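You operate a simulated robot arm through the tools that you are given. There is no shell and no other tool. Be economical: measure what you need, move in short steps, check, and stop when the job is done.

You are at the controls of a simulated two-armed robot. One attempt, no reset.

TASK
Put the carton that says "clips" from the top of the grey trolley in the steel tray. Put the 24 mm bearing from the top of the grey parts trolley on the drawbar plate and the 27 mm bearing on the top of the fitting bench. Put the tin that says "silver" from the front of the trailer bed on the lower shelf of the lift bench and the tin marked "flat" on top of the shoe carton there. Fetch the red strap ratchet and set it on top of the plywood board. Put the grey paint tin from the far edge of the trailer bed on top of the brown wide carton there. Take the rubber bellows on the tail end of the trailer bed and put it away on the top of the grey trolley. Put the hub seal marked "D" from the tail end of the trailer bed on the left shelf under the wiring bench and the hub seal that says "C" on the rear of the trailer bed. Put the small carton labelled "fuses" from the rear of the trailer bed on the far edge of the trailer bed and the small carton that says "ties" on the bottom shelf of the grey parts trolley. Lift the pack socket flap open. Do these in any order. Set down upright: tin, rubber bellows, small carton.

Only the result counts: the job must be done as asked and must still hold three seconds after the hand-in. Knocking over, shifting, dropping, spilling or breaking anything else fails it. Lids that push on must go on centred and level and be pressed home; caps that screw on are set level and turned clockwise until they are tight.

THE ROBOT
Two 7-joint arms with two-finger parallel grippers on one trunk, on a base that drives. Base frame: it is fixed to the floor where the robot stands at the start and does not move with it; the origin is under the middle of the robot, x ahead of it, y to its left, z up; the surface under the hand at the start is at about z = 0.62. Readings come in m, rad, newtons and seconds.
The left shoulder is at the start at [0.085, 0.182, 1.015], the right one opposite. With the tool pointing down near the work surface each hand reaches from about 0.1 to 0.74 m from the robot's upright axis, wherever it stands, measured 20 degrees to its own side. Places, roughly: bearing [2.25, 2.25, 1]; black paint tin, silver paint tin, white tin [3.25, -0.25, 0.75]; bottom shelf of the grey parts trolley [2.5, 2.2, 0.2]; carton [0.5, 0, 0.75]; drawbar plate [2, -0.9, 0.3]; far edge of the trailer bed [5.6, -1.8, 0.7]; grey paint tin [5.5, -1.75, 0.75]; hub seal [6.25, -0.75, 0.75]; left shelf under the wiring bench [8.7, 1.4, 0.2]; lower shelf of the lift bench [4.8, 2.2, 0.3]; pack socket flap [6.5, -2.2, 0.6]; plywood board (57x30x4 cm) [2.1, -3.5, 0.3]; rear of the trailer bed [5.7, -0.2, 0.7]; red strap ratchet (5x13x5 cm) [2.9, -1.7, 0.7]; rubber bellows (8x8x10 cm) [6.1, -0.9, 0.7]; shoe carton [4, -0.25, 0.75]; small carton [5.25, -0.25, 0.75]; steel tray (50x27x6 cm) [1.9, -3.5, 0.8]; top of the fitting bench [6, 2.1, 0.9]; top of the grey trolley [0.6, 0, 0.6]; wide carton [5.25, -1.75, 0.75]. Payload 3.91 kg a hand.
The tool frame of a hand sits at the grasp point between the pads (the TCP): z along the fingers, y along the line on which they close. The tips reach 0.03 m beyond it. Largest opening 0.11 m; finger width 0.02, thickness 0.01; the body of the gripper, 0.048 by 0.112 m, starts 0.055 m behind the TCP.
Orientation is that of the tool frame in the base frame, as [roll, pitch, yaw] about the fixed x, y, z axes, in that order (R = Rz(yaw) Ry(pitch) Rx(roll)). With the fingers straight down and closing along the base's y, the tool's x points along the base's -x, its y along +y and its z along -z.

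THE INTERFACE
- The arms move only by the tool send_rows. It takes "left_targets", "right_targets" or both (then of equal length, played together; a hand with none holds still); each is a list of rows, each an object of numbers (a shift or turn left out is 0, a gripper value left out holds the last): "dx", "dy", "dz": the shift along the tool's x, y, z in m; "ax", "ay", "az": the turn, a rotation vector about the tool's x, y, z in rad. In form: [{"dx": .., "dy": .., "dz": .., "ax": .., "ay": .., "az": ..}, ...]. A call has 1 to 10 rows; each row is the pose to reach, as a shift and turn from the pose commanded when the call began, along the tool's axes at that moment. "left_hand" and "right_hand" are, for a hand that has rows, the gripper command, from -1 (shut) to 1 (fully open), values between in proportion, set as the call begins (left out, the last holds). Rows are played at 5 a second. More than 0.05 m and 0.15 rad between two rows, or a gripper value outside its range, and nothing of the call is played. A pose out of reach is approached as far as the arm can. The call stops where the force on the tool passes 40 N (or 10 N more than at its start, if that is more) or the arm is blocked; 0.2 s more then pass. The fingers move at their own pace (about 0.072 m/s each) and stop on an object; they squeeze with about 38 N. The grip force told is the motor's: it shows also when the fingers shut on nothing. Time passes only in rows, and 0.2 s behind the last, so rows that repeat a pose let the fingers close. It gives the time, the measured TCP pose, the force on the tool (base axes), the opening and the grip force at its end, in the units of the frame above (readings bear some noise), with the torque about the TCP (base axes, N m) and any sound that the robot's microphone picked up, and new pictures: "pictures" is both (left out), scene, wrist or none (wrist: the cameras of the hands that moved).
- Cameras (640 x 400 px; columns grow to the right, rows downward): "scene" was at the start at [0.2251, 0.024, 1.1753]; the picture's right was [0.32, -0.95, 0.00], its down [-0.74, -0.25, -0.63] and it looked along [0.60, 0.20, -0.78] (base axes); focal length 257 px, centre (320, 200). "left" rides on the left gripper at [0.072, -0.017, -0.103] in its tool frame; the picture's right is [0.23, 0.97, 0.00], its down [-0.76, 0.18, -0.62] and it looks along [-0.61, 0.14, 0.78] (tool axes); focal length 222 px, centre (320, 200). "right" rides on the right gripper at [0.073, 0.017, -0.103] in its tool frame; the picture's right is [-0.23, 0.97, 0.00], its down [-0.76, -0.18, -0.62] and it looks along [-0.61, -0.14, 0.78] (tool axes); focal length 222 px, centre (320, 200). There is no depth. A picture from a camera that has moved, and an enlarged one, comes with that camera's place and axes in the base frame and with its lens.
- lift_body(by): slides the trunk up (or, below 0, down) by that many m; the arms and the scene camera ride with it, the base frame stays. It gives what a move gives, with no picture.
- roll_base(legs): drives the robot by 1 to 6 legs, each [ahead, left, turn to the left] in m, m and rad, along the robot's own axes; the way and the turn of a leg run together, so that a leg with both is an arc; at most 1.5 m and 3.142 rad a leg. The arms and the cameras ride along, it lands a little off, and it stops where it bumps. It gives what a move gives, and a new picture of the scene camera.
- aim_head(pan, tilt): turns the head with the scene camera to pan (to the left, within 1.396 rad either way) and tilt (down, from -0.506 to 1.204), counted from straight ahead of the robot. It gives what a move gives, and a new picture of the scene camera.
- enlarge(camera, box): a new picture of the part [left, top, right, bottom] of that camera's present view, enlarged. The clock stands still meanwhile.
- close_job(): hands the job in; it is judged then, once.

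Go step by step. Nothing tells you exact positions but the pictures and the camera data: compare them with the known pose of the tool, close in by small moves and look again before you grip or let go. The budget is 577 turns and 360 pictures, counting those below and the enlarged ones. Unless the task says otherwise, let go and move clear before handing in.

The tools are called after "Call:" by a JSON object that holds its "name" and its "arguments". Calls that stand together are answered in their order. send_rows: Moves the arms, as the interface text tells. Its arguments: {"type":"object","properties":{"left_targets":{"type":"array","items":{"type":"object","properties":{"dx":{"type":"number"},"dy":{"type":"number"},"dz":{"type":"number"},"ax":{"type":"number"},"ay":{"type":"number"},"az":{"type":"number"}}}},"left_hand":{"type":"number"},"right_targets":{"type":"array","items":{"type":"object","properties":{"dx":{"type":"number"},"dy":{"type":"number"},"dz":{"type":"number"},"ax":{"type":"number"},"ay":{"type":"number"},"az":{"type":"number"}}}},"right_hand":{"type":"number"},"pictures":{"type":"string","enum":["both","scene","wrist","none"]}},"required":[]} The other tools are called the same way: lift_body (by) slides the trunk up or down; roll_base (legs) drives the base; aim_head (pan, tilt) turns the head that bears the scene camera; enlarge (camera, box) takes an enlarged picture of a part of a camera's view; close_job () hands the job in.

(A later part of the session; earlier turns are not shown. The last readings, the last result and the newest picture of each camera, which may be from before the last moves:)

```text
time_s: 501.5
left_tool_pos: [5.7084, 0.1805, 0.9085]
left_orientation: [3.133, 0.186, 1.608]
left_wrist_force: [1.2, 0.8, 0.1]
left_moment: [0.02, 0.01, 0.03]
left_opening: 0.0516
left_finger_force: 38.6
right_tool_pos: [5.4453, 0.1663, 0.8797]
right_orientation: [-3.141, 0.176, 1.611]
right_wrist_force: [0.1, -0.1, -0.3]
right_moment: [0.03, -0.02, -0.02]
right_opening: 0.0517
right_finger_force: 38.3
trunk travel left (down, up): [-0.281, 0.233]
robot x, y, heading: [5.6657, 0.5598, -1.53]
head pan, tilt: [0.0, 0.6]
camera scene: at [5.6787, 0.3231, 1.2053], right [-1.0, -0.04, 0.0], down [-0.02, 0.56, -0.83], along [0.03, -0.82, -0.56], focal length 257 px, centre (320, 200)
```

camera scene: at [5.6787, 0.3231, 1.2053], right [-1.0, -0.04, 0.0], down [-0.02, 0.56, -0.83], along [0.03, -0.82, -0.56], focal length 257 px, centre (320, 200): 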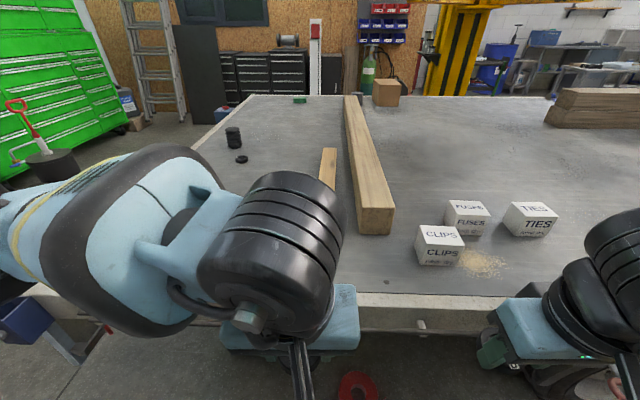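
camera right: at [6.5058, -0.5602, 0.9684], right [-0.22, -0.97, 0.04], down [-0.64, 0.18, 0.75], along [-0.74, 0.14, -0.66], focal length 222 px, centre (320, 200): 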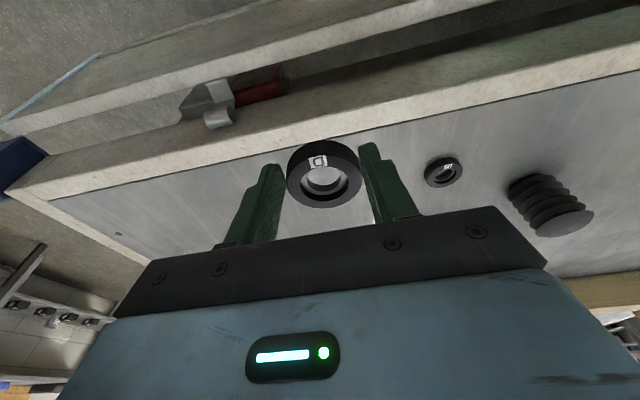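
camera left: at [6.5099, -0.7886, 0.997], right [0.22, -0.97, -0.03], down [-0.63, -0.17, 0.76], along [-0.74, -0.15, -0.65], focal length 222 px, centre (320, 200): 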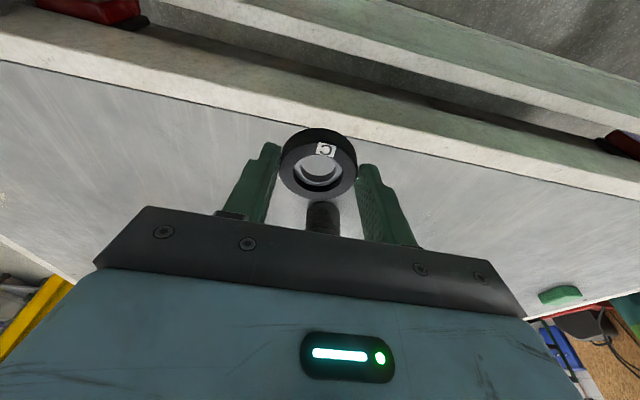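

The rear of the bed at about (5.7, -0.2) is clear. I'll roll in and lower C there.

Call:
{"name": "roll_base", "arguments": {"legs": [[0.2, -0.08, -0.04]]}}

Call:
{"name": "send_rows", "arguments": {"left_targets": [{"dx": -0.04, "dy": 0.02}, {"dx": -0.08, "dy": 0.04}, {"dx": -0.12, "dy": 0.06}, {"dx": -0.16, "dy": 0.08}, {"dx": -0.18, "dy": 0.08, "dz": 0.03}], "pictures": "both"}}

```text
time_s: 503.2
left_tool_pos: [5.614, -0.0198, 0.9075]
left_orientation: [3.134, 0.184, 1.563]
left_wrist_force: [-0.4, -1.0, -0.7]
left_moment: [0.03, -0.01, 0.01]
left_opening: 0.0515
left_finger_force: 38.1
right_tool_pos: [5.353, -0.0244, 0.8789]
right_orientation: [3.14, 0.176, 1.567]
right_wrist_force: [-1.9, -0.4, -1.0]
right_moment: [-0.02, -0.04, 0.03]
right_opening: 0.0516
right_finger_force: 37.9
trunk travel left (down, up): [-0.281, 0.233]
robot x, y, heading: [5.5905, 0.3653, -1.57]
head pan, tilt: [0.0, 0.6]
camera scene: at [5.5922, 0.1232, 1.2052], right [-1.0, 0.0, 0.0], down [0.0, 0.57, -0.82], along [0.0, -0.82, -0.57], focal length 257 px, centre (320, 200)
```

scene: 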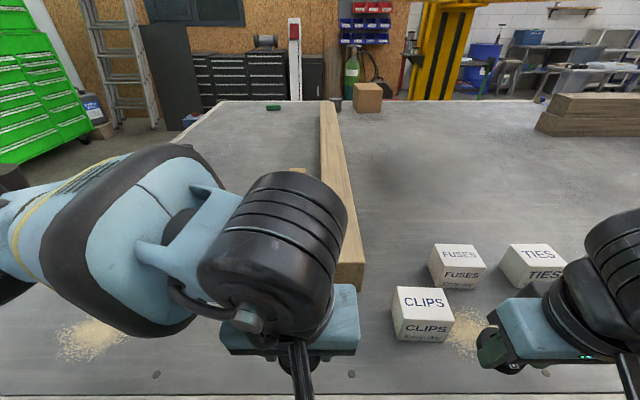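

```text
time_s: 504.4
left_tool_pos: [5.6965, -0.2037, 0.9121]
left_orientation: [3.132, 0.185, 1.564]
left_wrist_force: [0.4, 0.0, 0.0]
left_moment: [0.02, 0.02, 0.0]
left_opening: 0.0512
left_finger_force: 38.2
right_tool_pos: [5.3524, -0.0239, 0.8792]
right_orientation: [-3.141, 0.178, 1.566]
right_wrist_force: [-1.0, 0.1, -0.4]
right_moment: [0.01, 0.0, 0.0]
right_opening: 0.0516
right_finger_force: 37.8
trunk travel left (down, up): [-0.281, 0.233]
robot x, y, heading: [5.5908, 0.3619, -1.576]
head pan, tilt: [0.0, 0.6]
camera scene: at [5.5925, 0.1234, 1.2052], right [-1.0, 0.0, 0.0], down [0.0, 0.57, -0.82], along [0.0, -0.82, -0.57], focal length 257 px, centre (320, 200)
camera left: at [5.6793, -0.1141, 1.0023], right [0.98, 0.22, -0.03], down [0.17, -0.63, 0.75], along [0.14, -0.74, -0.66], focal length 222 px, centre (320, 200)
```

scene: 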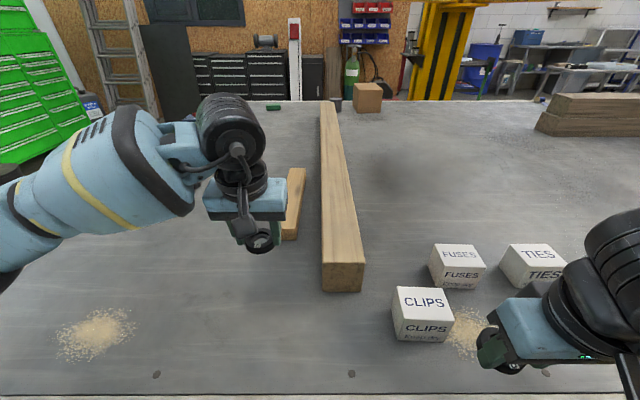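
left: 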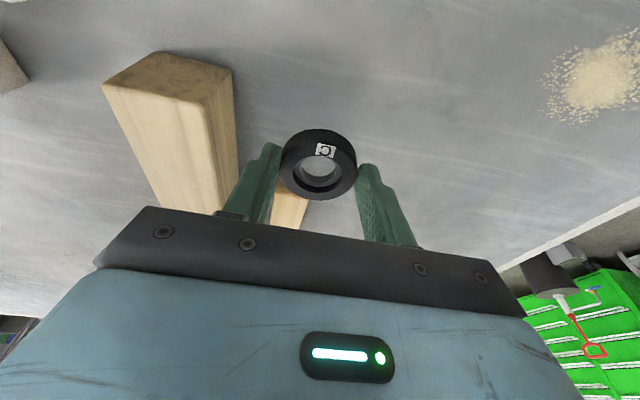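

Call:
{"name": "send_rows", "arguments": {"left_targets": [{"dx": 0.008, "dz": 0.041}, {"dx": 0.015, "dz": 0.081}, {"dx": 0.022, "dz": 0.121}, {"dx": 0.029, "dz": 0.155}, {"dx": 0.031, "dz": 0.164}, {"dx": 0.032, "dz": 0.169}, {"dx": 0.033, "dz": 0.174}, {"dx": 0.034, "dz": 0.178}], "pictures": "none"}}

Call:
{"name": "send_rows", "arguments": {"left_targets": [{"dz": -0.001}, {"dz": -0.001}, {"dz": -0.001}], "left_hand": 0.4, "pictures": "none"}}

Call:
{"name": "send_rows", "arguments": {"left_targets": [{"dx": -0.007, "dz": -0.04}, {"dx": -0.015, "dz": -0.08}, {"dx": -0.022, "dz": -0.12}, {"dx": -0.03, "dz": -0.16}, {"dx": 0.012, "dz": -0.17, "ay": 0.06}, {"dx": 0.055, "dz": -0.175, "ay": 0.12}, {"dx": 0.1, "dz": -0.18, "ay": 0.185}], "pictures": "scene"}}

```text
time_s: 506.4
left_tool_pos: [5.6971, -0.2041, 0.7392]
left_orientation: [3.138, 0.196, 1.567]
left_wrist_force: [4.4, 11.3, 16.0]
left_moment: [0.59, -0.04, -0.12]
left_opening: 0.0515
left_finger_force: 38.5
right_tool_pos: [5.3538, -0.0219, 0.8809]
right_orientation: [-3.141, 0.18, 1.568]
right_wrist_force: [-0.1, -0.7, -0.5]
right_moment: [0.01, 0.01, -0.02]
right_opening: 0.0516
right_finger_force: 38.0
trunk travel left (down, up): [-0.281, 0.233]
robot x, y, heading: [5.5943, 0.364, -1.573]
head pan, tilt: [0.0, 0.6]
stopped in row 8 (left hand): the force on the tool passed its limit at 42 N (the readings are from after the stop); the commanded pose is now the measured one
```

```text
time_s: 507.2
left_tool_pos: [5.6974, -0.2046, 0.7382]
left_orientation: [3.135, 0.196, 1.57]
left_wrist_force: [0.2, -0.6, 0.5]
left_moment: [0.01, -0.03, 0.02]
left_opening: 0.0771
left_finger_force: 0.0
right_tool_pos: [5.3525, -0.0228, 0.88]
right_orientation: [3.141, 0.177, 1.568]
right_wrist_force: [-0.6, -0.6, -0.8]
right_moment: [0.0, 0.03, -0.01]
right_opening: 0.0517
right_finger_force: 38.5
trunk travel left (down, up): [-0.281, 0.233]
robot x, y, heading: [5.5928, 0.3638, -1.574]
head pan, tilt: [0.0, 0.6]
```

```text
time_s: 508.8
left_tool_pos: [5.6981, -0.0747, 0.8954]
left_orientation: [3.135, 0.009, 1.57]
left_wrist_force: [0.4, 0.2, -0.2]
left_moment: [0.01, 0.0, 0.01]
left_opening: 0.077
left_finger_force: 0.1
right_tool_pos: [5.3522, -0.0235, 0.8806]
right_orientation: [-3.142, 0.181, 1.57]
right_wrist_force: [0.4, 0.3, 0.4]
right_moment: [0.0, -0.02, -0.01]
right_opening: 0.0515
right_finger_force: 37.5
trunk travel left (down, up): [-0.281, 0.233]
robot x, y, heading: [5.5936, 0.3632, -1.574]
head pan, tilt: [0.0, 0.6]
camera scene: at [5.5928, 0.1243, 1.2054], right [-1.0, 0.0, 0.0], down [0.0, 0.56, -0.83], along [0.0, -0.83, -0.56], focal length 257 px, centre (320, 200)
```

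scene: 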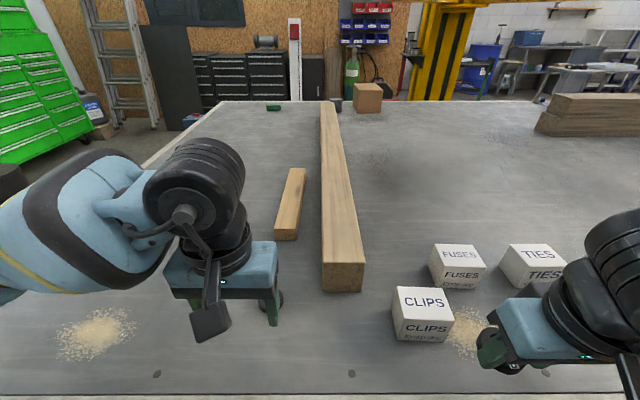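

C is on the rear of the bed. Before choosing how to take the small cartons, I'll check the clearance to the lift post on my right.

Call:
{"name": "aim_head", "arguments": {"pan": -1.1, "tilt": 0.6}}

```text
time_s: 510.1
left_tool_pos: [5.6971, -0.0751, 0.8952]
left_orientation: [3.137, 0.011, 1.567]
left_wrist_force: [-0.2, -0.5, 0.1]
left_moment: [0.0, 0.01, -0.02]
left_opening: 0.077
left_finger_force: 0.0
right_tool_pos: [5.353, -0.0229, 0.8798]
right_orientation: [3.141, 0.177, 1.569]
right_wrist_force: [0.5, 0.4, 0.2]
right_moment: [-0.01, -0.01, 0.0]
right_opening: 0.0515
right_finger_force: 37.9
trunk travel left (down, up): [-0.281, 0.233]
robot x, y, heading: [5.594, 0.3624, -1.57]
head pan, tilt: [-1.1, 0.6]
camera scene: at [5.5142, 0.1725, 1.2053], right [-0.45, 0.89, 0.0], down [0.5, 0.26, -0.83], along [-0.74, -0.37, -0.56], focal length 257 px, centre (320, 200)
```

scene: 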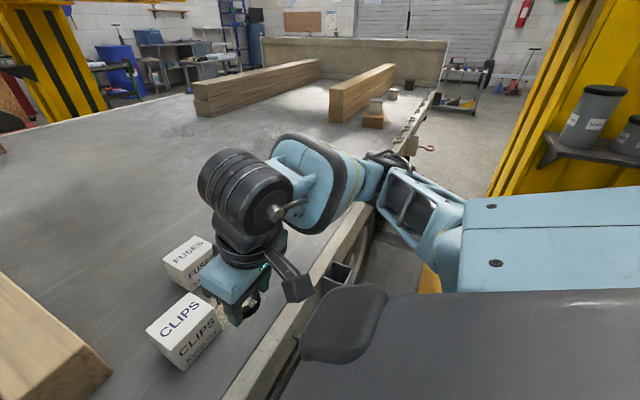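

The post and its cup bracket are too near for the robot to go further right, so I'll deliver D first. I'll drive to the wiring bench.

Call:
{"name": "roll_base", "arguments": {"legs": [[-0.35, 0, 0], [0, 0, 1.57], [1.4, 0.2, 0], [0.4, 0.2, 0]]}}

Call:
{"name": "aim_head", "arguments": {"pan": 0, "tilt": 0.6}}

```text
time_s: 525.0
left_tool_pos: [7.8197, 1.1546, 0.8944]
left_orientation: [3.136, 0.01, 3.107]
left_wrist_force: [-0.7, -0.1, -0.9]
left_moment: [-0.01, 0.04, 0.0]
left_opening: 0.0769
left_finger_force: 0.2
right_tool_pos: [7.7587, 0.8124, 0.8802]
right_orientation: [-3.141, 0.179, 3.108]
right_wrist_force: [0.0, -0.4, 0.5]
right_moment: [-0.01, 0.01, 0.03]
right_opening: 0.0517
right_finger_force: 37.9
trunk travel left (down, up): [-0.281, 0.233]
robot x, y, heading: [7.376, 1.0611, -0.036]
head pan, tilt: [-1.1, 0.6]
camera scene: at [7.5678, 0.9785, 1.2053], right [-0.91, -0.42, 0.0], down [-0.24, 0.51, -0.83], along [0.35, -0.75, -0.56], focal length 257 px, centre (320, 200)
```

scene: 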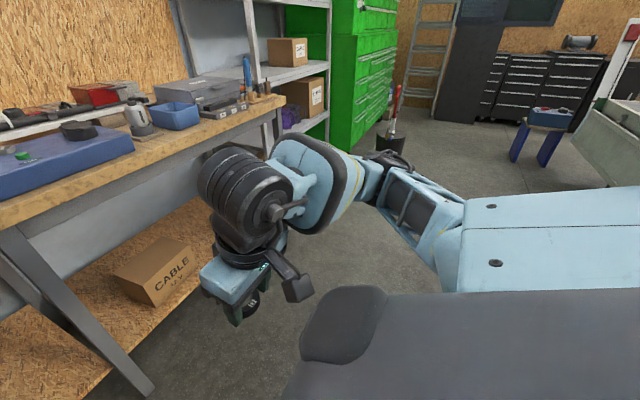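

```text
time_s: 526.3
left_tool_pos: [7.8185, 1.1551, 0.8951]
left_orientation: [3.137, 0.01, 3.107]
left_wrist_force: [-0.2, 0.1, 0.2]
left_moment: [0.02, -0.01, -0.01]
left_opening: 0.0769
left_finger_force: 0.0
right_tool_pos: [7.7574, 0.8132, 0.8799]
right_orientation: [-3.141, 0.178, 3.108]
right_wrist_force: [0.4, -0.7, -0.1]
right_moment: [-0.02, 0.03, -0.04]
right_opening: 0.0514
right_finger_force: 38.2
trunk travel left (down, up): [-0.281, 0.233]
robot x, y, heading: [7.3751, 1.0676, -0.034]
head pan, tilt: [0.0, 0.6]
camera scene: at [7.6184, 1.0552, 1.2053], right [-0.04, -1.0, 0.0], down [-0.56, 0.02, -0.83], along [0.82, -0.03, -0.56], focal length 257 px, centre (320, 200)
```

scene: 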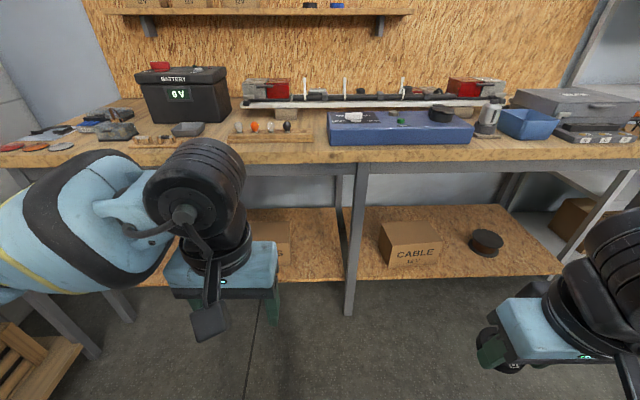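

The free spot is on the left shelf, between the LAMPS box and the middle leg, around (8.47, 1.04). I'll line up and lower.

Call:
{"name": "roll_base", "arguments": {"legs": [[0.2, 0.12, 0.034]]}}

Call:
{"name": "lift_body", "arguments": {"by": -0.27}}

Call:
{"name": "send_rows", "arguments": {"left_targets": [{"dx": 0.03, "dy": 0.02}, {"dx": 0.06, "dy": 0.04}, {"dx": 0.09, "dy": 0.06}, {"dx": 0.1, "dy": 0.08}, {"dx": 0.1, "dy": 0.1}, {"dx": 0.1, "dy": 0.1}, {"dx": 0.1, "dy": 0.1}], "right_targets": [{"dz": 0.04, "dx": 0.007}, {"dz": 0.08, "dx": 0.014}, {"dz": 0.12, "dx": 0.021, "dy": 0.01}, {"dz": 0.16, "dx": 0.028, "dy": 0.02}, {"dz": 0.2, "dx": 0.035, "dy": 0.03}, {"dz": 0.24, "dx": 0.042, "dy": 0.04}, {"dz": 0.26, "dx": 0.045, "dy": 0.05}], "pictures": "scene"}}

```text
time_s: 528.1
left_tool_pos: [8.0161, 1.2924, 0.8943]
left_orientation: [3.136, 0.011, -3.135]
left_wrist_force: [-0.2, 0.4, 0.1]
left_moment: [-0.01, 0.0, 0.02]
left_opening: 0.077
left_finger_force: 0.0
right_tool_pos: [7.9687, 0.9452, 0.8802]
right_orientation: [3.141, 0.177, -3.132]
right_wrist_force: [0.2, -0.1, -0.7]
right_moment: [0.01, 0.02, 0.0]
right_opening: 0.0514
right_finger_force: 38.0
trunk travel left (down, up): [-0.281, 0.233]
robot x, y, heading: [7.5787, 1.1803, 0.005]
head pan, tilt: [0.0, 0.6]
camera scene: at [7.8191, 1.1822, 1.2052], right [0.01, -1.0, 0.0], down [-0.57, 0.0, -0.82], along [0.82, 0.01, -0.57], focal length 257 px, centre (320, 200)
```

scene: 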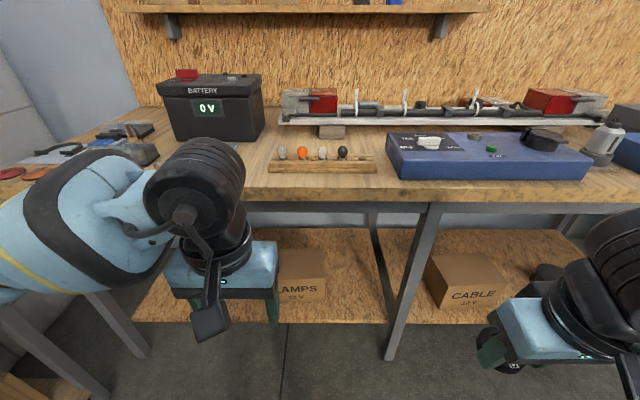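

```text
time_s: 530.8
left_tool_pos: [8.0147, 1.2917, 0.6256]
left_orientation: [3.137, 0.011, -3.134]
left_wrist_force: [0.1, -0.6, -0.5]
left_moment: [-0.03, 0.03, 0.01]
left_opening: 0.0769
left_finger_force: 0.1
right_tool_pos: [7.9968, 0.9452, 0.5633]
right_orientation: [-3.141, 0.018, -3.133]
right_wrist_force: [-0.8, 0.2, -0.8]
right_moment: [-0.01, 0.0, 0.01]
right_opening: 0.0517
right_finger_force: 38.3
trunk travel left (down, up): [-0.011, 0.503]
robot x, y, heading: [7.5803, 1.1834, 0.007]
head pan, tilt: [0.0, 0.6]
```

```text
time_s: 531.5
left_tool_pos: [7.9577, 1.3319, 0.6275]
left_orientation: [3.133, 0.012, -3.12]
left_wrist_force: [0.8, -0.4, -0.2]
left_moment: [-0.01, 0.05, -0.01]
left_opening: 0.0771
left_finger_force: 0.1
left hand out of reach, approached as far as the arm can: row 3
right_tool_pos: [7.9815, 0.95, 0.4692]
right_orientation: [-3.141, 0.019, -3.133]
right_wrist_force: [-0.6, -0.6, -0.3]
right_moment: [-0.01, 0.01, 0.02]
right_opening: 0.0515
right_finger_force: 38.0
trunk travel left (down, up): [-0.011, 0.503]
robot x, y, heading: [7.5787, 1.1775, 0.003]
head pan, tilt: [0.0, 0.6]
stopped in row 3 (left hand): the force on the tool passed its limit at 50 N (the readings are from after the stop); the commanded pose is now the measured one
camera scene: at [7.913, 1.1826, 0.9149], right [0.01, -1.0, 0.0], down [-0.56, 0.0, -0.83], along [0.83, 0.01, -0.56], focal length 257 px, centre (320, 200)
```

scene: 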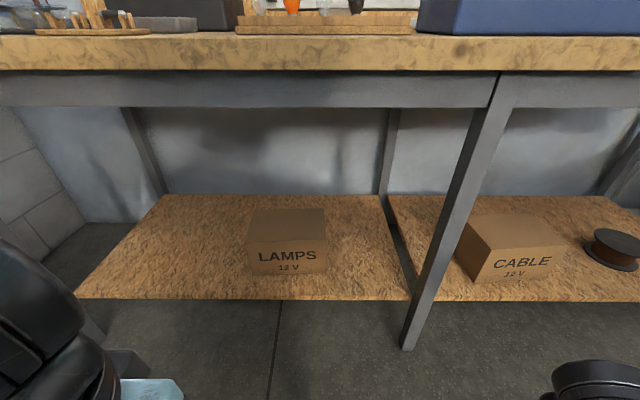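

Call:
{"name": "send_rows", "arguments": {"right_targets": [{"dz": 0.035, "dy": 0.02, "ay": -0.04}, {"dz": 0.07, "dy": 0.04, "ay": -0.08}, {"dz": 0.105, "dy": 0.06, "ay": -0.12}, {"dz": 0.135, "dy": 0.08, "ay": -0.16}], "pictures": "none"}}

Call:
{"name": "roll_base", "arguments": {"legs": [[0.24, 0, 0]]}}

Call:
{"name": "send_rows", "arguments": {"right_targets": [{"dx": -0.04, "dz": 0.006}, {"dx": -0.08, "dz": 0.013}, {"dx": -0.12, "dz": 0.02}, {"dx": -0.16, "dz": 0.028}, {"dx": -0.2, "dz": 0.036}, {"dx": -0.23, "dz": 0.042}], "pictures": "wrist"}}

```text
time_s: 532.5
left_tool_pos: [7.9586, 1.3317, 0.6276]
left_orientation: [3.133, 0.014, -3.122]
left_wrist_force: [2.0, 0.7, -2.7]
left_moment: [-0.02, 0.01, 0.05]
left_opening: 0.0771
left_finger_force: 0.1
right_tool_pos: [7.9845, 1.0299, 0.3339]
right_orientation: [3.141, 0.179, -3.133]
right_wrist_force: [0.6, 0.4, -0.7]
right_moment: [0.0, -0.04, 0.01]
right_opening: 0.0516
right_finger_force: 38.1
trunk travel left (down, up): [-0.011, 0.503]
robot x, y, heading: [7.5781, 1.1807, 0.008]
head pan, tilt: [0.0, 0.6]
```

```text
time_s: 534.3
left_tool_pos: [8.2, 1.335, 0.6269]
left_orientation: [3.133, 0.012, -3.119]
left_wrist_force: [3.2, 0.5, -5.3]
left_moment: [0.05, -0.11, 0.02]
left_opening: 0.0772
left_finger_force: 0.0
right_tool_pos: [8.2274, 1.0318, 0.3341]
right_orientation: [3.141, 0.179, -3.132]
right_wrist_force: [0.5, 0.9, -0.5]
right_moment: [0.02, 0.02, -0.01]
right_opening: 0.0513
right_finger_force: 38.0
trunk travel left (down, up): [-0.011, 0.503]
robot x, y, heading: [7.8185, 1.1807, 0.015]
head pan, tilt: [0.0, 0.6]
camera scene: at [8.154, 1.185, 0.9149], right [0.01, -1.0, 0.0], down [-0.57, -0.01, -0.82], along [0.82, 0.01, -0.57], focal length 257 px, centre (320, 200)
```

scene: 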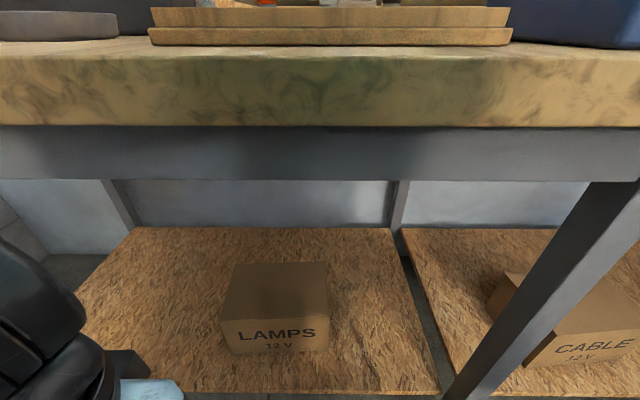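

```text
time_s: 535.9
left_tool_pos: [8.1528, 1.3359, 0.6267]
left_orientation: [3.135, 0.015, -3.121]
left_wrist_force: [-0.5, 0.1, -0.5]
left_moment: [-0.01, -0.04, 0.0]
left_opening: 0.0772
left_finger_force: 0.1
right_tool_pos: [8.3956, 1.0435, 0.3178]
right_orientation: [3.139, 0.146, -3.104]
right_wrist_force: [0.3, 0.6, -0.2]
right_moment: [0.03, 0.01, 0.01]
right_opening: 0.0514
right_finger_force: 38.3
trunk travel left (down, up): [-0.011, 0.503]
robot x, y, heading: [7.7747, 1.1849, 0.006]
head pan, tilt: [0.0, 0.6]
stopped in row 6 (right hand): the arm was blocked; the commanded pose is now the measured one
camera right: at [8.3086, 1.0564, 0.4091], right [0.19, 0.98, 0.03], down [0.67, -0.15, 0.73], along [0.72, -0.11, -0.68], focal length 222 px, centre (320, 200)
```

right: 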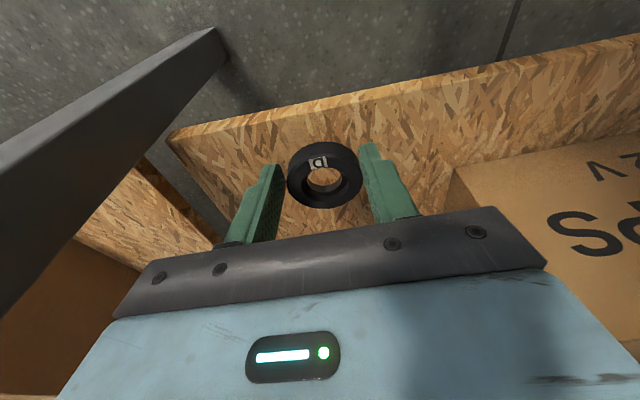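

The right forearm was probably against the bench's middle leg. I'll pull back, shift the base left 0.2 m so the arm comes in from the other side, and retry.

Call:
{"name": "send_rows", "arguments": {"right_targets": [{"dx": 0.04, "dz": -0.006}, {"dx": 0.08, "dz": -0.012}, {"dx": 0.12, "dz": -0.018}, {"dx": 0.16, "dz": -0.024}, {"dx": 0.2, "dz": -0.03}], "pictures": "none"}}

Call:
{"name": "roll_base", "arguments": {"legs": [[-0.05, 0.2, 0]]}}

Call:
{"name": "aim_head", "arguments": {"pan": -0.6, "tilt": 0.8}}

```text
time_s: 537.1
left_tool_pos: [8.1551, 1.3342, 0.6274]
left_orientation: [3.132, 0.01, -3.12]
left_wrist_force: [0.5, 0.2, -1.9]
left_moment: [0.05, -0.1, -0.01]
left_opening: 0.0769
left_finger_force: 0.0
right_tool_pos: [8.1982, 1.0373, 0.3162]
right_orientation: [3.14, 0.146, -3.113]
right_wrist_force: [0.0, -0.9, -0.2]
right_moment: [0.02, 0.03, -0.03]
right_opening: 0.0514
right_finger_force: 38.5
trunk travel left (down, up): [-0.011, 0.503]
robot x, y, heading: [7.7749, 1.1823, 0.009]
head pan, tilt: [0.0, 0.6]
```

```text
time_s: 539.5
left_tool_pos: [8.1047, 1.5288, 0.6266]
left_orientation: [3.134, 0.013, -3.125]
left_wrist_force: [1.4, -0.3, -1.4]
left_moment: [0.01, 0.01, 0.02]
left_opening: 0.0771
left_finger_force: 0.0
right_tool_pos: [8.1474, 1.2311, 0.3164]
right_orientation: [3.141, 0.148, -3.114]
right_wrist_force: [0.0, -0.9, -0.7]
right_moment: [-0.02, 0.01, 0.0]
right_opening: 0.0516
right_finger_force: 37.9
trunk travel left (down, up): [-0.011, 0.503]
robot x, y, heading: [7.7244, 1.3775, 0.004]
head pan, tilt: [0.0, 0.6]
camera scene: at [8.0586, 1.3794, 0.9149], right [0.0, -1.0, 0.0], down [-0.56, 0.0, -0.83], along [0.83, 0.0, -0.56], focal length 257 px, centre (320, 200)
```

scene: 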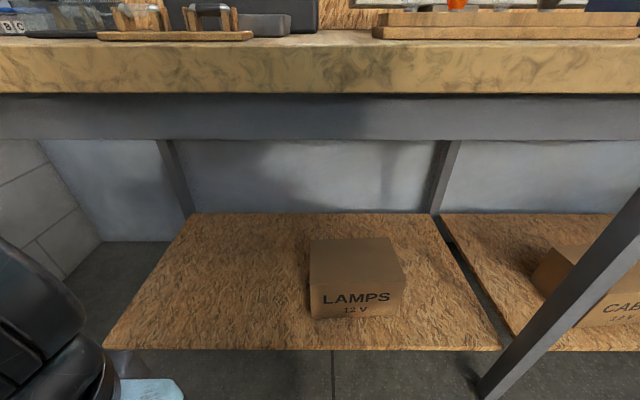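

```text
time_s: 540.5
left_tool_pos: [8.1047, 1.5298, 0.6274]
left_orientation: [3.133, 0.012, -3.125]
left_wrist_force: [1.1, 0.1, -0.7]
left_moment: [0.06, -0.06, 0.03]
left_opening: 0.0771
left_finger_force: 0.1
right_tool_pos: [8.1466, 1.2307, 0.3154]
right_orientation: [3.141, 0.149, -3.116]
right_wrist_force: [0.7, -0.3, -0.4]
right_moment: [0.0, 0.0, 0.0]
right_opening: 0.0517
right_finger_force: 37.9
trunk travel left (down, up): [-0.011, 0.503]
robot x, y, heading: [7.7252, 1.3822, -0.001]
head pan, tilt: [-0.6, 0.799]
camera scene: at [8.037, 1.3338, 0.898], right [-0.56, -0.83, 0.0], down [-0.59, 0.4, -0.7], along [0.58, -0.39, -0.72], focal length 257 px, centre (320, 200)
```

scene: 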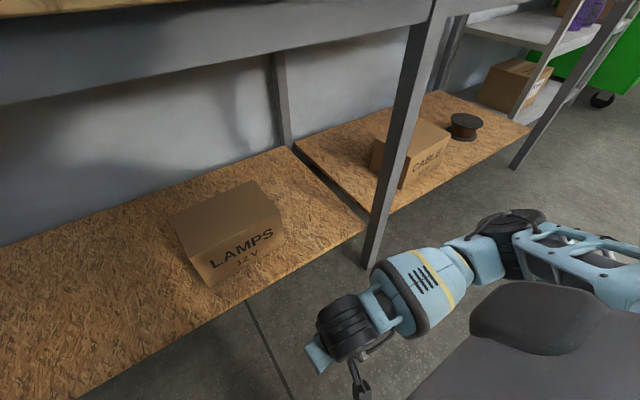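

There's also free space left of the LAMPS box, right in front of me. I'll place D at about (8.49, 1.50) instead: raise the left hand out of the way, shift, and reach in.

Call:
{"name": "send_rows", "arguments": {"left_targets": [{"dz": -0.04}, {"dz": -0.08, "dy": 0.01}, {"dz": -0.12, "dy": 0.02}, {"dz": -0.16, "dy": 0.03}, {"dz": -0.2, "dy": 0.04}], "pictures": "none"}}

Call:
{"name": "roll_base", "arguments": {"legs": [[0.06, 0.1, 0]]}}

Call:
{"name": "send_rows", "arguments": {"right_targets": [{"dx": -0.01, "dy": 0.04}, {"dx": -0.02, "dy": 0.085}, {"dx": -0.04, "dy": 0.13}, {"dx": -0.07, "dy": 0.165}, {"dx": -0.115, "dy": 0.165, "ay": -0.01}, {"dx": -0.16, "dy": 0.165, "ay": -0.02}, {"dx": -0.2, "dy": 0.165, "ay": -0.03}], "pictures": "both"}}

```text
time_s: 540.7
left_tool_pos: [8.1055, 1.5309, 0.6276]
left_orientation: [3.122, 0.016, -3.12]
left_wrist_force: [3.5, -0.9, -1.2]
left_moment: [0.06, 0.34, 0.11]
left_opening: 0.077
left_finger_force: 0.0
right_tool_pos: [8.1467, 1.2311, 0.316]
right_orientation: [3.141, 0.146, -3.117]
right_wrist_force: [-0.5, -0.2, -0.5]
right_moment: [0.0, 0.0, -0.01]
right_opening: 0.0513
right_finger_force: 38.0
trunk travel left (down, up): [-0.011, 0.503]
robot x, y, heading: [7.7254, 1.3804, -0.001]
head pan, tilt: [-0.6, 0.799]
stopped in row 1 (left hand): the force on the tool passed its limit at 124 N (the readings are from after the stop); the commanded pose is now the measured one
```

```text
time_s: 542.3
left_tool_pos: [8.1656, 1.6292, 0.6281]
left_orientation: [3.119, 0.017, -3.122]
left_wrist_force: [6.1, -0.6, -7.4]
left_moment: [0.16, 0.2, 0.09]
left_opening: 0.0768
left_finger_force: 0.0
right_tool_pos: [8.207, 1.3314, 0.3149]
right_orientation: [-3.14, 0.147, -3.115]
right_wrist_force: [1.0, 0.8, -0.6]
right_moment: [-0.02, -0.01, 0.0]
right_opening: 0.0515
right_finger_force: 38.4
trunk travel left (down, up): [-0.011, 0.503]
robot x, y, heading: [7.7826, 1.479, -0.003]
head pan, tilt: [-0.6, 0.799]
camera scene: at [8.0963, 1.4331, 0.898], right [-0.56, -0.83, 0.0], down [-0.59, 0.4, -0.7], along [0.58, -0.39, -0.72], focal length 257 px, centre (320, 200)
```

scene: 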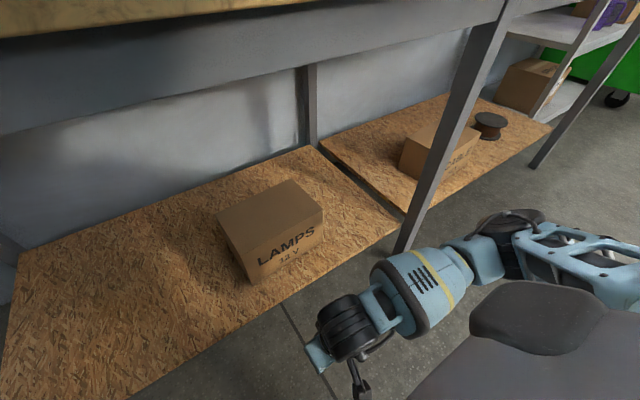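

```text
time_s: 543.9
left_tool_pos: [8.1658, 1.6298, 0.6282]
left_orientation: [3.119, 0.014, -3.123]
left_wrist_force: [4.0, 2.0, -4.5]
left_moment: [-0.2, 0.12, -0.12]
left_opening: 0.0766
left_finger_force: 0.1
right_tool_pos: [8.4016, 1.4987, 0.3471]
right_orientation: [3.139, 0.177, -3.116]
right_wrist_force: [-0.3, -0.5, -1.2]
right_moment: [0.0, 0.0, 0.01]
right_opening: 0.0516
right_finger_force: 37.7
trunk travel left (down, up): [-0.011, 0.503]
robot x, y, heading: [7.7825, 1.4743, 0.006]
head pan, tilt: [-0.6, 0.799]
camera scene: at [8.0963, 1.4331, 0.898], right [-0.56, -0.83, 0.0], down [-0.59, 0.4, -0.7], along [0.58, -0.39, -0.72], focal length 257 px, centre (320, 200)
camera right: at [8.312, 1.5126, 0.4359], right [0.2, 0.98, 0.04], down [0.65, -0.16, 0.75], along [0.74, -0.12, -0.66], focal length 222 px, centre (320, 200)
```

scene: 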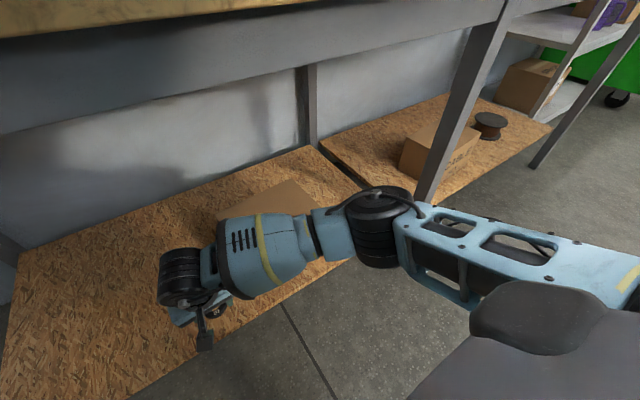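
right: 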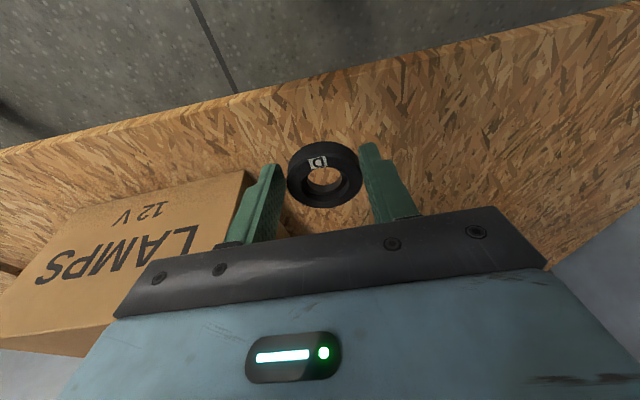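

Call:
{"name": "send_rows", "arguments": {"right_targets": [{"dx": -0.01, "dy": 0.04}, {"dx": -0.04, "dy": 0.05, "dz": 0.006}, {"dx": -0.069, "dy": 0.05, "dz": 0.0124}, {"dx": -0.062, "dy": 0.05, "dz": 0.052}, {"dx": -0.057, "dy": 0.05, "dz": 0.08}], "pictures": "wrist"}}

```text
time_s: 545.1
left_tool_pos: [8.1654, 1.6299, 0.6279]
left_orientation: [3.119, 0.016, -3.121]
left_wrist_force: [4.6, 2.5, -4.1]
left_moment: [-0.17, 0.19, -0.08]
left_opening: 0.0771
left_finger_force: 0.0
right_tool_pos: [8.4679, 1.5399, 0.3089]
right_orientation: [-3.135, 0.179, -3.131]
right_wrist_force: [-0.4, 0.5, -0.4]
right_moment: [0.0, 0.01, 0.02]
right_opening: 0.0517
right_finger_force: 38.4
right hand out of reach, approached as far as the arm can: row 4, 5
trunk travel left (down, up): [-0.011, 0.503]
robot x, y, heading: [7.7805, 1.4791, 0.004]
head pan, tilt: [-0.6, 0.799]
camera right: at [8.3793, 1.5554, 0.3966], right [0.21, 0.98, 0.03], down [0.64, -0.17, 0.75], along [0.74, -0.14, -0.66], focal length 222 px, centre (320, 200)
```

right: 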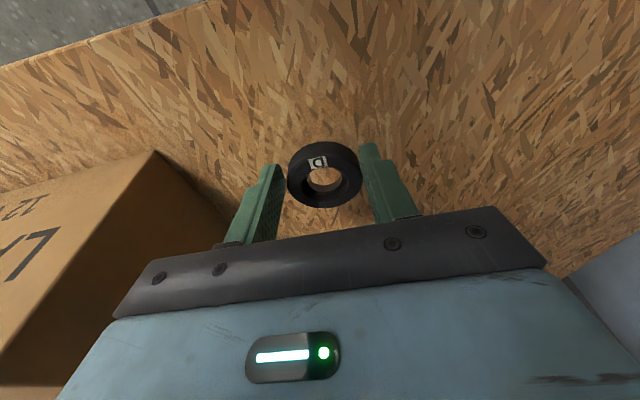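

Call:
{"name": "roll_base", "arguments": {"legs": [[0.07, 0, 0]]}}

Call:
{"name": "send_rows", "arguments": {"right_targets": [{"dx": 0.02, "dz": 0.0, "ay": 0.1}, {"dx": 0.05, "dz": 0.01, "ay": 0.1}, {"dx": 0.056, "dz": 0.03, "ay": 0.0}, {"dx": 0.06, "dz": 0.05}, {"dx": 0.062, "dz": 0.06}], "pictures": "wrist"}}

```text
time_s: 546.1
left_tool_pos: [8.2353, 1.631, 0.6283]
left_orientation: [3.12, 0.016, -3.122]
left_wrist_force: [3.7, -0.4, -4.8]
left_moment: [0.04, 0.18, 0.0]
left_opening: 0.0771
left_finger_force: 0.1
right_tool_pos: [8.5381, 1.5398, 0.3076]
right_orientation: [-3.134, 0.172, -3.13]
right_wrist_force: [0.2, 0.4, -0.2]
right_moment: [-0.02, 0.02, -0.02]
right_opening: 0.0514
right_finger_force: 38.1
trunk travel left (down, up): [-0.011, 0.503]
robot x, y, heading: [7.8549, 1.4776, 0.005]
head pan, tilt: [-0.6, 0.799]
camera scene: at [8.1664, 1.4331, 0.8979], right [-0.56, -0.83, 0.0], down [-0.59, 0.4, -0.7], along [0.58, -0.39, -0.72], focal length 257 px, centre (320, 200)
```

scene: 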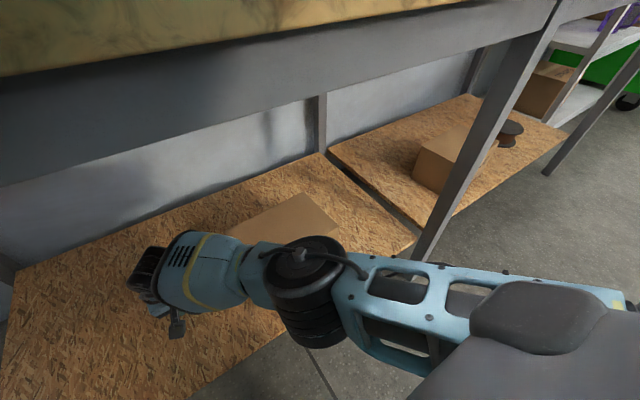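

```text
time_s: 547.0
left_tool_pos: [8.2331, 1.6292, 0.6292]
left_orientation: [3.118, 0.019, -3.122]
left_wrist_force: [-0.6, -1.0, 0.2]
left_moment: [0.04, 0.02, 0.03]
left_opening: 0.077
left_finger_force: 0.1
right_tool_pos: [8.4877, 1.5405, 0.2727]
right_orientation: [-3.138, 0.182, -3.13]
right_wrist_force: [-16.7, -9.0, 26.0]
right_moment: [-0.11, -0.42, -0.21]
right_opening: 0.0514
right_finger_force: 38.1
trunk travel left (down, up): [-0.011, 0.503]
robot x, y, heading: [7.8548, 1.4786, -0.001]
head pan, tilt: [-0.6, 0.799]
stopped in row 4 (right hand): the force on the tool passed its limit at 107 N (the readings are from after the stop); the commanded pose is now the measured one
camera right: at [8.398, 1.5561, 0.3599], right [0.21, 0.98, 0.04], down [0.64, -0.17, 0.75], along [0.74, -0.14, -0.66], focal length 222 px, centre (320, 200)
```

right: 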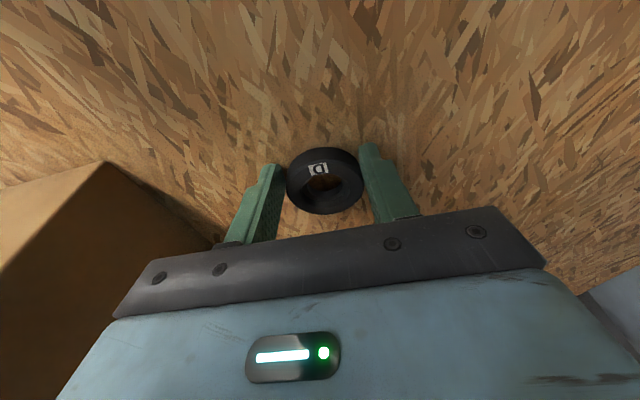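

Contact: the shelf is at about 0.235. I'll release D and draw the hand up and back.

Call:
{"name": "send_rows", "arguments": {"right_targets": [{"dz": -0.002}, {"dz": -0.002}, {"dz": -0.002}], "right_hand": 0.4, "pictures": "none"}}

Call:
{"name": "send_rows", "arguments": {"right_targets": [{"dz": -0.03, "dx": -0.003}, {"dz": -0.06, "dx": -0.003}, {"dz": -0.08, "dx": 0.02}, {"dz": -0.09, "dx": 0.06}, {"dz": -0.1, "dx": 0.1}, {"dz": -0.11, "dx": 0.14}, {"dz": -0.12, "dx": 0.18}], "pictures": "both"}}

```text
time_s: 547.4
left_tool_pos: [8.2346, 1.6284, 0.6289]
left_orientation: [3.118, 0.018, -3.123]
left_wrist_force: [-0.2, 0.3, -0.2]
left_moment: [-0.03, 0.02, 0.01]
left_opening: 0.077
left_finger_force: 0.1
right_tool_pos: [8.4905, 1.5367, 0.273]
right_orientation: [-3.129, 0.179, -3.131]
right_wrist_force: [-8.0, -10.4, 17.8]
right_moment: [0.36, 0.35, 0.25]
right_opening: 0.0716
right_finger_force: 0.0
trunk travel left (down, up): [-0.011, 0.503]
robot x, y, heading: [7.8536, 1.4791, -0.004]
head pan, tilt: [-0.6, 0.799]
stopped in row 1 (right hand): the force on the tool passed its limit at 45 N (the readings are from after the stop); the commanded pose is now the measured one
```

```text
time_s: 549.0
left_tool_pos: [8.2343, 1.6287, 0.6286]
left_orientation: [3.119, 0.015, -3.123]
left_wrist_force: [0.5, -0.1, -0.3]
left_moment: [0.01, 0.01, -0.01]
left_opening: 0.0768
left_finger_force: 0.0
right_tool_pos: [8.2927, 1.5379, 0.3563]
right_orientation: [-3.13, 0.178, -3.13]
right_wrist_force: [1.3, -0.3, 0.6]
right_moment: [0.02, 0.04, -0.02]
right_opening: 0.077
right_finger_force: 0.1
trunk travel left (down, up): [-0.011, 0.503]
robot x, y, heading: [7.8538, 1.4773, 0.0]
head pan, tilt: [-0.6, 0.799]
camera scene: at [8.1656, 1.4321, 0.898], right [-0.56, -0.83, 0.0], down [-0.59, 0.4, -0.7], along [0.58, -0.39, -0.72], focal length 257 px, centre (320, 200)
camera right: at [8.2032, 1.5538, 0.4447], right [0.22, 0.98, 0.03], down [0.64, -0.16, 0.75], along [0.74, -0.14, -0.66], focal length 222 px, centre (320, 200)
```

scene: 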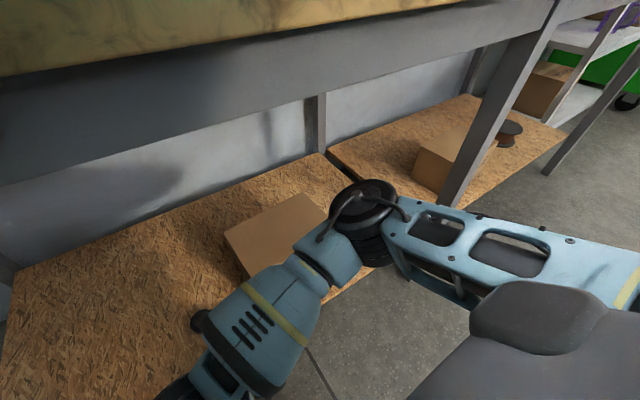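
right: 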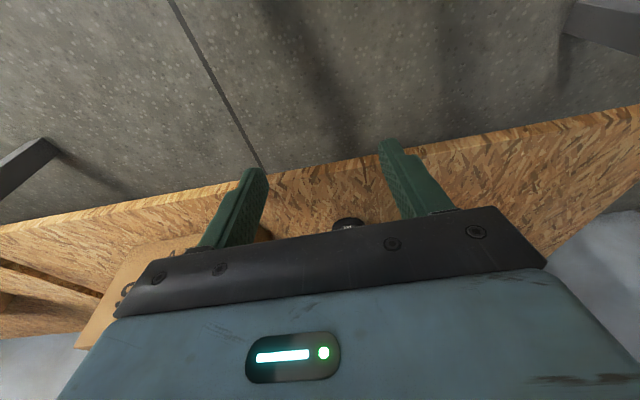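

D is on the shelf. I'll retract the right hand further, back off, raise the trunk, and check the shelf.

Call:
{"name": "send_rows", "arguments": {"right_targets": [{"dx": 0.03, "dy": -0.02}, {"dx": 0.05, "dy": -0.06}, {"dx": 0.06, "dy": -0.1}, {"dx": 0.06, "dy": -0.14}, {"dx": 0.06, "dy": -0.18}], "pictures": "none"}}

Call:
{"name": "roll_base", "arguments": {"legs": [[-0.4, -0.3, 0]]}}

Call:
{"name": "lift_body", "arguments": {"by": 0.3}}

Call:
{"name": "aim_head", "arguments": {"pan": 0.1, "tilt": 0.6}}

```text
time_s: 550.1
left_tool_pos: [8.2346, 1.6279, 0.6288]
left_orientation: [3.118, 0.015, -3.122]
left_wrist_force: [-0.2, -0.5, -0.8]
left_moment: [-0.02, 0.04, 0.01]
left_opening: 0.0767
left_finger_force: 0.1
right_tool_pos: [8.2302, 1.3565, 0.3479]
right_orientation: [-3.13, 0.178, -3.129]
right_wrist_force: [-0.2, -0.8, -0.1]
right_moment: [-0.01, 0.0, 0.02]
right_opening: 0.077
right_finger_force: 0.0
trunk travel left (down, up): [-0.011, 0.503]
robot x, y, heading: [7.8599, 1.4752, 0.005]
head pan, tilt: [-0.6, 0.799]
```

```text
time_s: 553.3
left_tool_pos: [7.8332, 1.3333, 0.6271]
left_orientation: [3.121, 0.015, -3.116]
left_wrist_force: [-0.2, 0.1, 0.2]
left_moment: [0.02, -0.01, 0.0]
left_opening: 0.0771
left_finger_force: 0.0
right_tool_pos: [7.8314, 1.061, 0.3466]
right_orientation: [-3.128, 0.178, -3.121]
right_wrist_force: [0.8, -0.1, 1.2]
right_moment: [0.01, -0.01, -0.01]
right_opening: 0.077
right_finger_force: 0.0
trunk travel left (down, up): [-0.011, 0.503]
robot x, y, heading: [7.4537, 1.181, 0.007]
head pan, tilt: [-0.6, 0.799]
camera scene: at [7.7659, 1.1362, 0.898], right [-0.56, -0.83, 0.0], down [-0.59, 0.4, -0.7], along [0.58, -0.39, -0.72], focal length 257 px, centre (320, 200)
```

scene: 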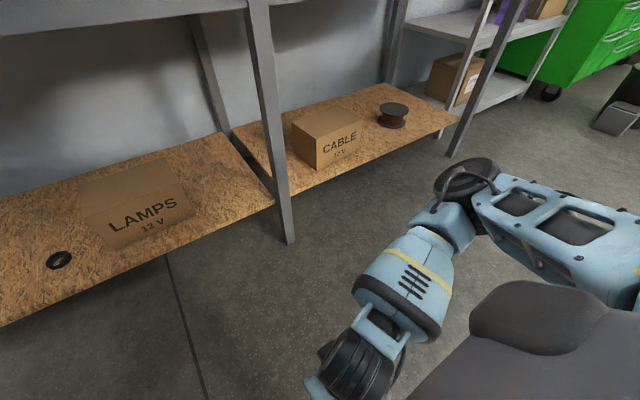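

```text
time_s: 553.9
left_tool_pos: [7.8343, 1.3327, 0.6374]
left_orientation: [3.114, 0.018, -3.113]
left_wrist_force: [3.8, 1.5, -1.6]
left_moment: [-0.15, 0.39, -0.06]
left_opening: 0.0769
left_finger_force: 0.2
right_tool_pos: [7.8309, 1.0613, 0.3605]
right_orientation: [-3.129, 0.178, -3.122]
right_wrist_force: [-0.6, -0.7, -0.5]
right_moment: [0.02, 0.02, -0.02]
right_opening: 0.0769
right_finger_force: 0.1
trunk travel left (down, up): [-0.023, 0.491]
robot x, y, heading: [7.454, 1.1804, 0.005]
head pan, tilt: [-0.6, 0.799]
stopped: the force on the tool passed its limit at 46 N (the readings are from after the stop); the commanded pose is now the measured one
```

```text
time_s: 555.0
left_tool_pos: [7.833, 1.3335, 0.6384]
left_orientation: [3.117, 0.017, -3.113]
left_wrist_force: [7.8, -1.2, -2.8]
left_moment: [0.19, 0.59, 0.16]
left_opening: 0.0769
left_finger_force: 0.0
right_tool_pos: [7.8309, 1.0609, 0.359]
right_orientation: [-3.129, 0.179, -3.122]
right_wrist_force: [-0.9, -0.1, -0.6]
right_moment: [0.0, 0.01, 0.04]
right_opening: 0.0768
right_finger_force: 0.0
trunk travel left (down, up): [-0.023, 0.491]
robot x, y, heading: [7.4505, 1.178, 0.01]
head pan, tilt: [0.099, 0.6]
camera scene: at [7.7852, 1.1907, 0.923], right [0.11, -0.99, 0.0], down [-0.56, -0.06, -0.82], along [0.82, 0.09, -0.57], focal length 257 px, centre (320, 200)
```

scene: 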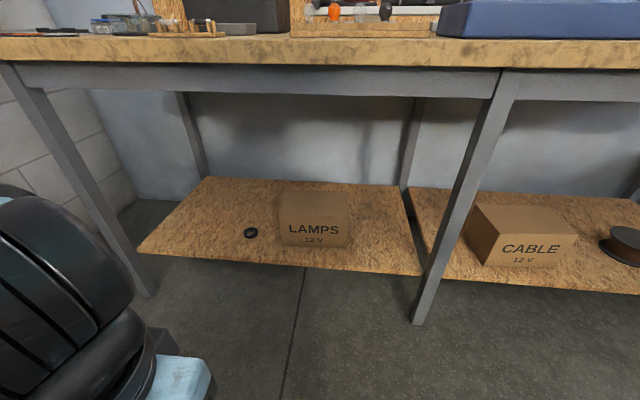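

Everything on the shelf is in place. The left wrist seems to press against my own body, so I'll move it forward and out before raising the trunk.

Call:
{"name": "send_rows", "arguments": {"left_targets": [{"dx": -0.03, "dy": 0.02, "dz": 0.01}, {"dx": -0.07, "dy": 0.05, "dz": 0.02}, {"dx": -0.11, "dy": 0.08, "dz": 0.02}, {"dx": -0.13, "dy": 0.1, "dz": 0.02}], "left_hand": 1, "pictures": "none"}}

Call:
{"name": "lift_body", "arguments": {"by": 0.3}}

```text
refused: row 2 steps farther than a row can; nothing moved
```

```text
time_s: 558.0
left_tool_pos: [7.8344, 1.3336, 0.9379]
left_orientation: [3.116, 0.017, -3.115]
left_wrist_force: [0.2, -0.7, 0.0]
left_moment: [-0.02, 0.01, 0.03]
left_opening: 0.077
left_finger_force: 0.1
right_tool_pos: [7.8314, 1.0599, 0.6587]
right_orientation: [-3.129, 0.179, -3.123]
right_wrist_force: [0.5, -0.9, 0.1]
right_moment: [0.02, 0.03, -0.01]
right_opening: 0.077
right_finger_force: 0.1
trunk travel left (down, up): [-0.323, 0.191]
robot x, y, heading: [7.4505, 1.1789, 0.006]
head pan, tilt: [0.099, 0.6]
```

Call:
{"name": "send_rows", "arguments": {"right_targets": [{"dz": -0.04, "dy": -0.02, "ay": 0.04}, {"dz": -0.08, "dy": -0.04, "ay": 0.08}, {"dz": -0.12, "dy": -0.06, "ay": 0.12}, {"dz": -0.16, "dy": -0.08, "ay": 0.16}, {"dz": -0.2, "dy": -0.1, "ay": 0.18}, {"dz": -0.24, "dy": -0.1, "ay": 0.18}], "left_targets": [{"dx": -0.02}, {"dx": -0.04, "dy": 0.02}, {"dx": -0.06, "dy": 0.04}, {"dx": -0.06, "dy": 0.04}, {"dx": -0.06, "dy": 0.04}, {"dx": -0.06, "dy": 0.04}], "right_hand": 1, "pictures": "none"}}

Call:
{"name": "roll_base", "arguments": {"legs": [[-1.45, 0, 0], [-0.57, 0, 0], [0, 0, -1.575], [0.6, 0, 0]]}}

Call:
{"name": "aim_head", "arguments": {"pan": -0.2, "tilt": 0.65}}

```text
time_s: 559.4
left_tool_pos: [7.8929, 1.3811, 0.9387]
left_orientation: [3.115, 0.017, -3.117]
left_wrist_force: [0.2, -0.1, -0.5]
left_moment: [0.0, -0.01, 0.0]
left_opening: 0.077
left_finger_force: 0.0
right_tool_pos: [7.7911, 0.9634, 0.8979]
right_orientation: [-3.13, -0.003, -3.125]
right_wrist_force: [0.2, 0.2, -0.2]
right_moment: [-0.02, 0.03, 0.0]
right_opening: 0.1101
right_finger_force: 0.1
trunk travel left (down, up): [-0.323, 0.191]
robot x, y, heading: [7.4525, 1.176, 0.005]
head pan, tilt: [0.099, 0.6]
```

```text
time_s: 576.2
left_tool_pos: [5.6114, 0.1872, 0.9391]
left_orientation: [3.114, 0.017, 1.588]
left_wrist_force: [0.2, 0.1, 0.3]
left_moment: [0.01, -0.02, 0.01]
left_opening: 0.0771
left_finger_force: 0.1
right_tool_pos: [5.1951, 0.2927, 0.8977]
right_orientation: [-3.13, -0.001, 1.577]
right_wrist_force: [0.1, -0.3, 0.7]
right_moment: [-0.01, -0.01, 0.01]
right_opening: 0.11
right_finger_force: 0.1
trunk travel left (down, up): [-0.323, 0.191]
robot x, y, heading: [5.4159, 0.6312, -1.568]
head pan, tilt: [0.099, 0.6]
camera scene: at [5.4246, 0.4009, 1.2474], right [-1.0, -0.1, 0.0], down [-0.06, 0.56, -0.82], along [0.08, -0.82, -0.57], focal length 257 px, centre (320, 200)
```

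scene: 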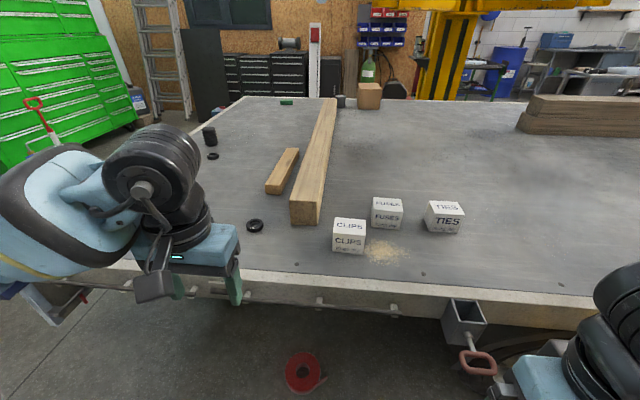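

```text
time_s: 577.0
left_tool_pos: [5.6109, 0.1877, 0.94]
left_orientation: [3.115, 0.018, 1.589]
left_wrist_force: [-0.7, -0.3, -0.5]
left_moment: [0.0, -0.02, 0.02]
left_opening: 0.0769
left_finger_force: 0.1
right_tool_pos: [5.1942, 0.2927, 0.8979]
right_orientation: [-3.132, 0.0, 1.577]
right_wrist_force: [-0.7, 0.3, -0.2]
right_moment: [-0.02, -0.01, -0.02]
right_opening: 0.1098
right_finger_force: 0.0
trunk travel left (down, up): [-0.323, 0.191]
robot x, y, heading: [5.415, 0.6327, -1.576]
head pan, tilt: [-0.201, 0.649]
camera scene: at [5.3986, 0.4042, 1.2432], right [-0.98, 0.2, 0.0], down [0.12, 0.59, -0.8], along [-0.16, -0.78, -0.6], focal length 257 px, centre (320, 200)
```

scene: 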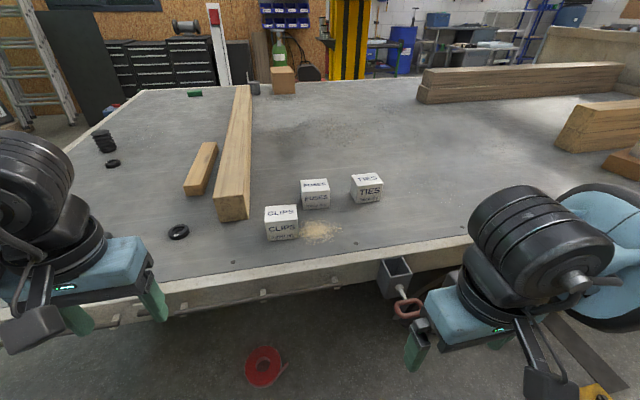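

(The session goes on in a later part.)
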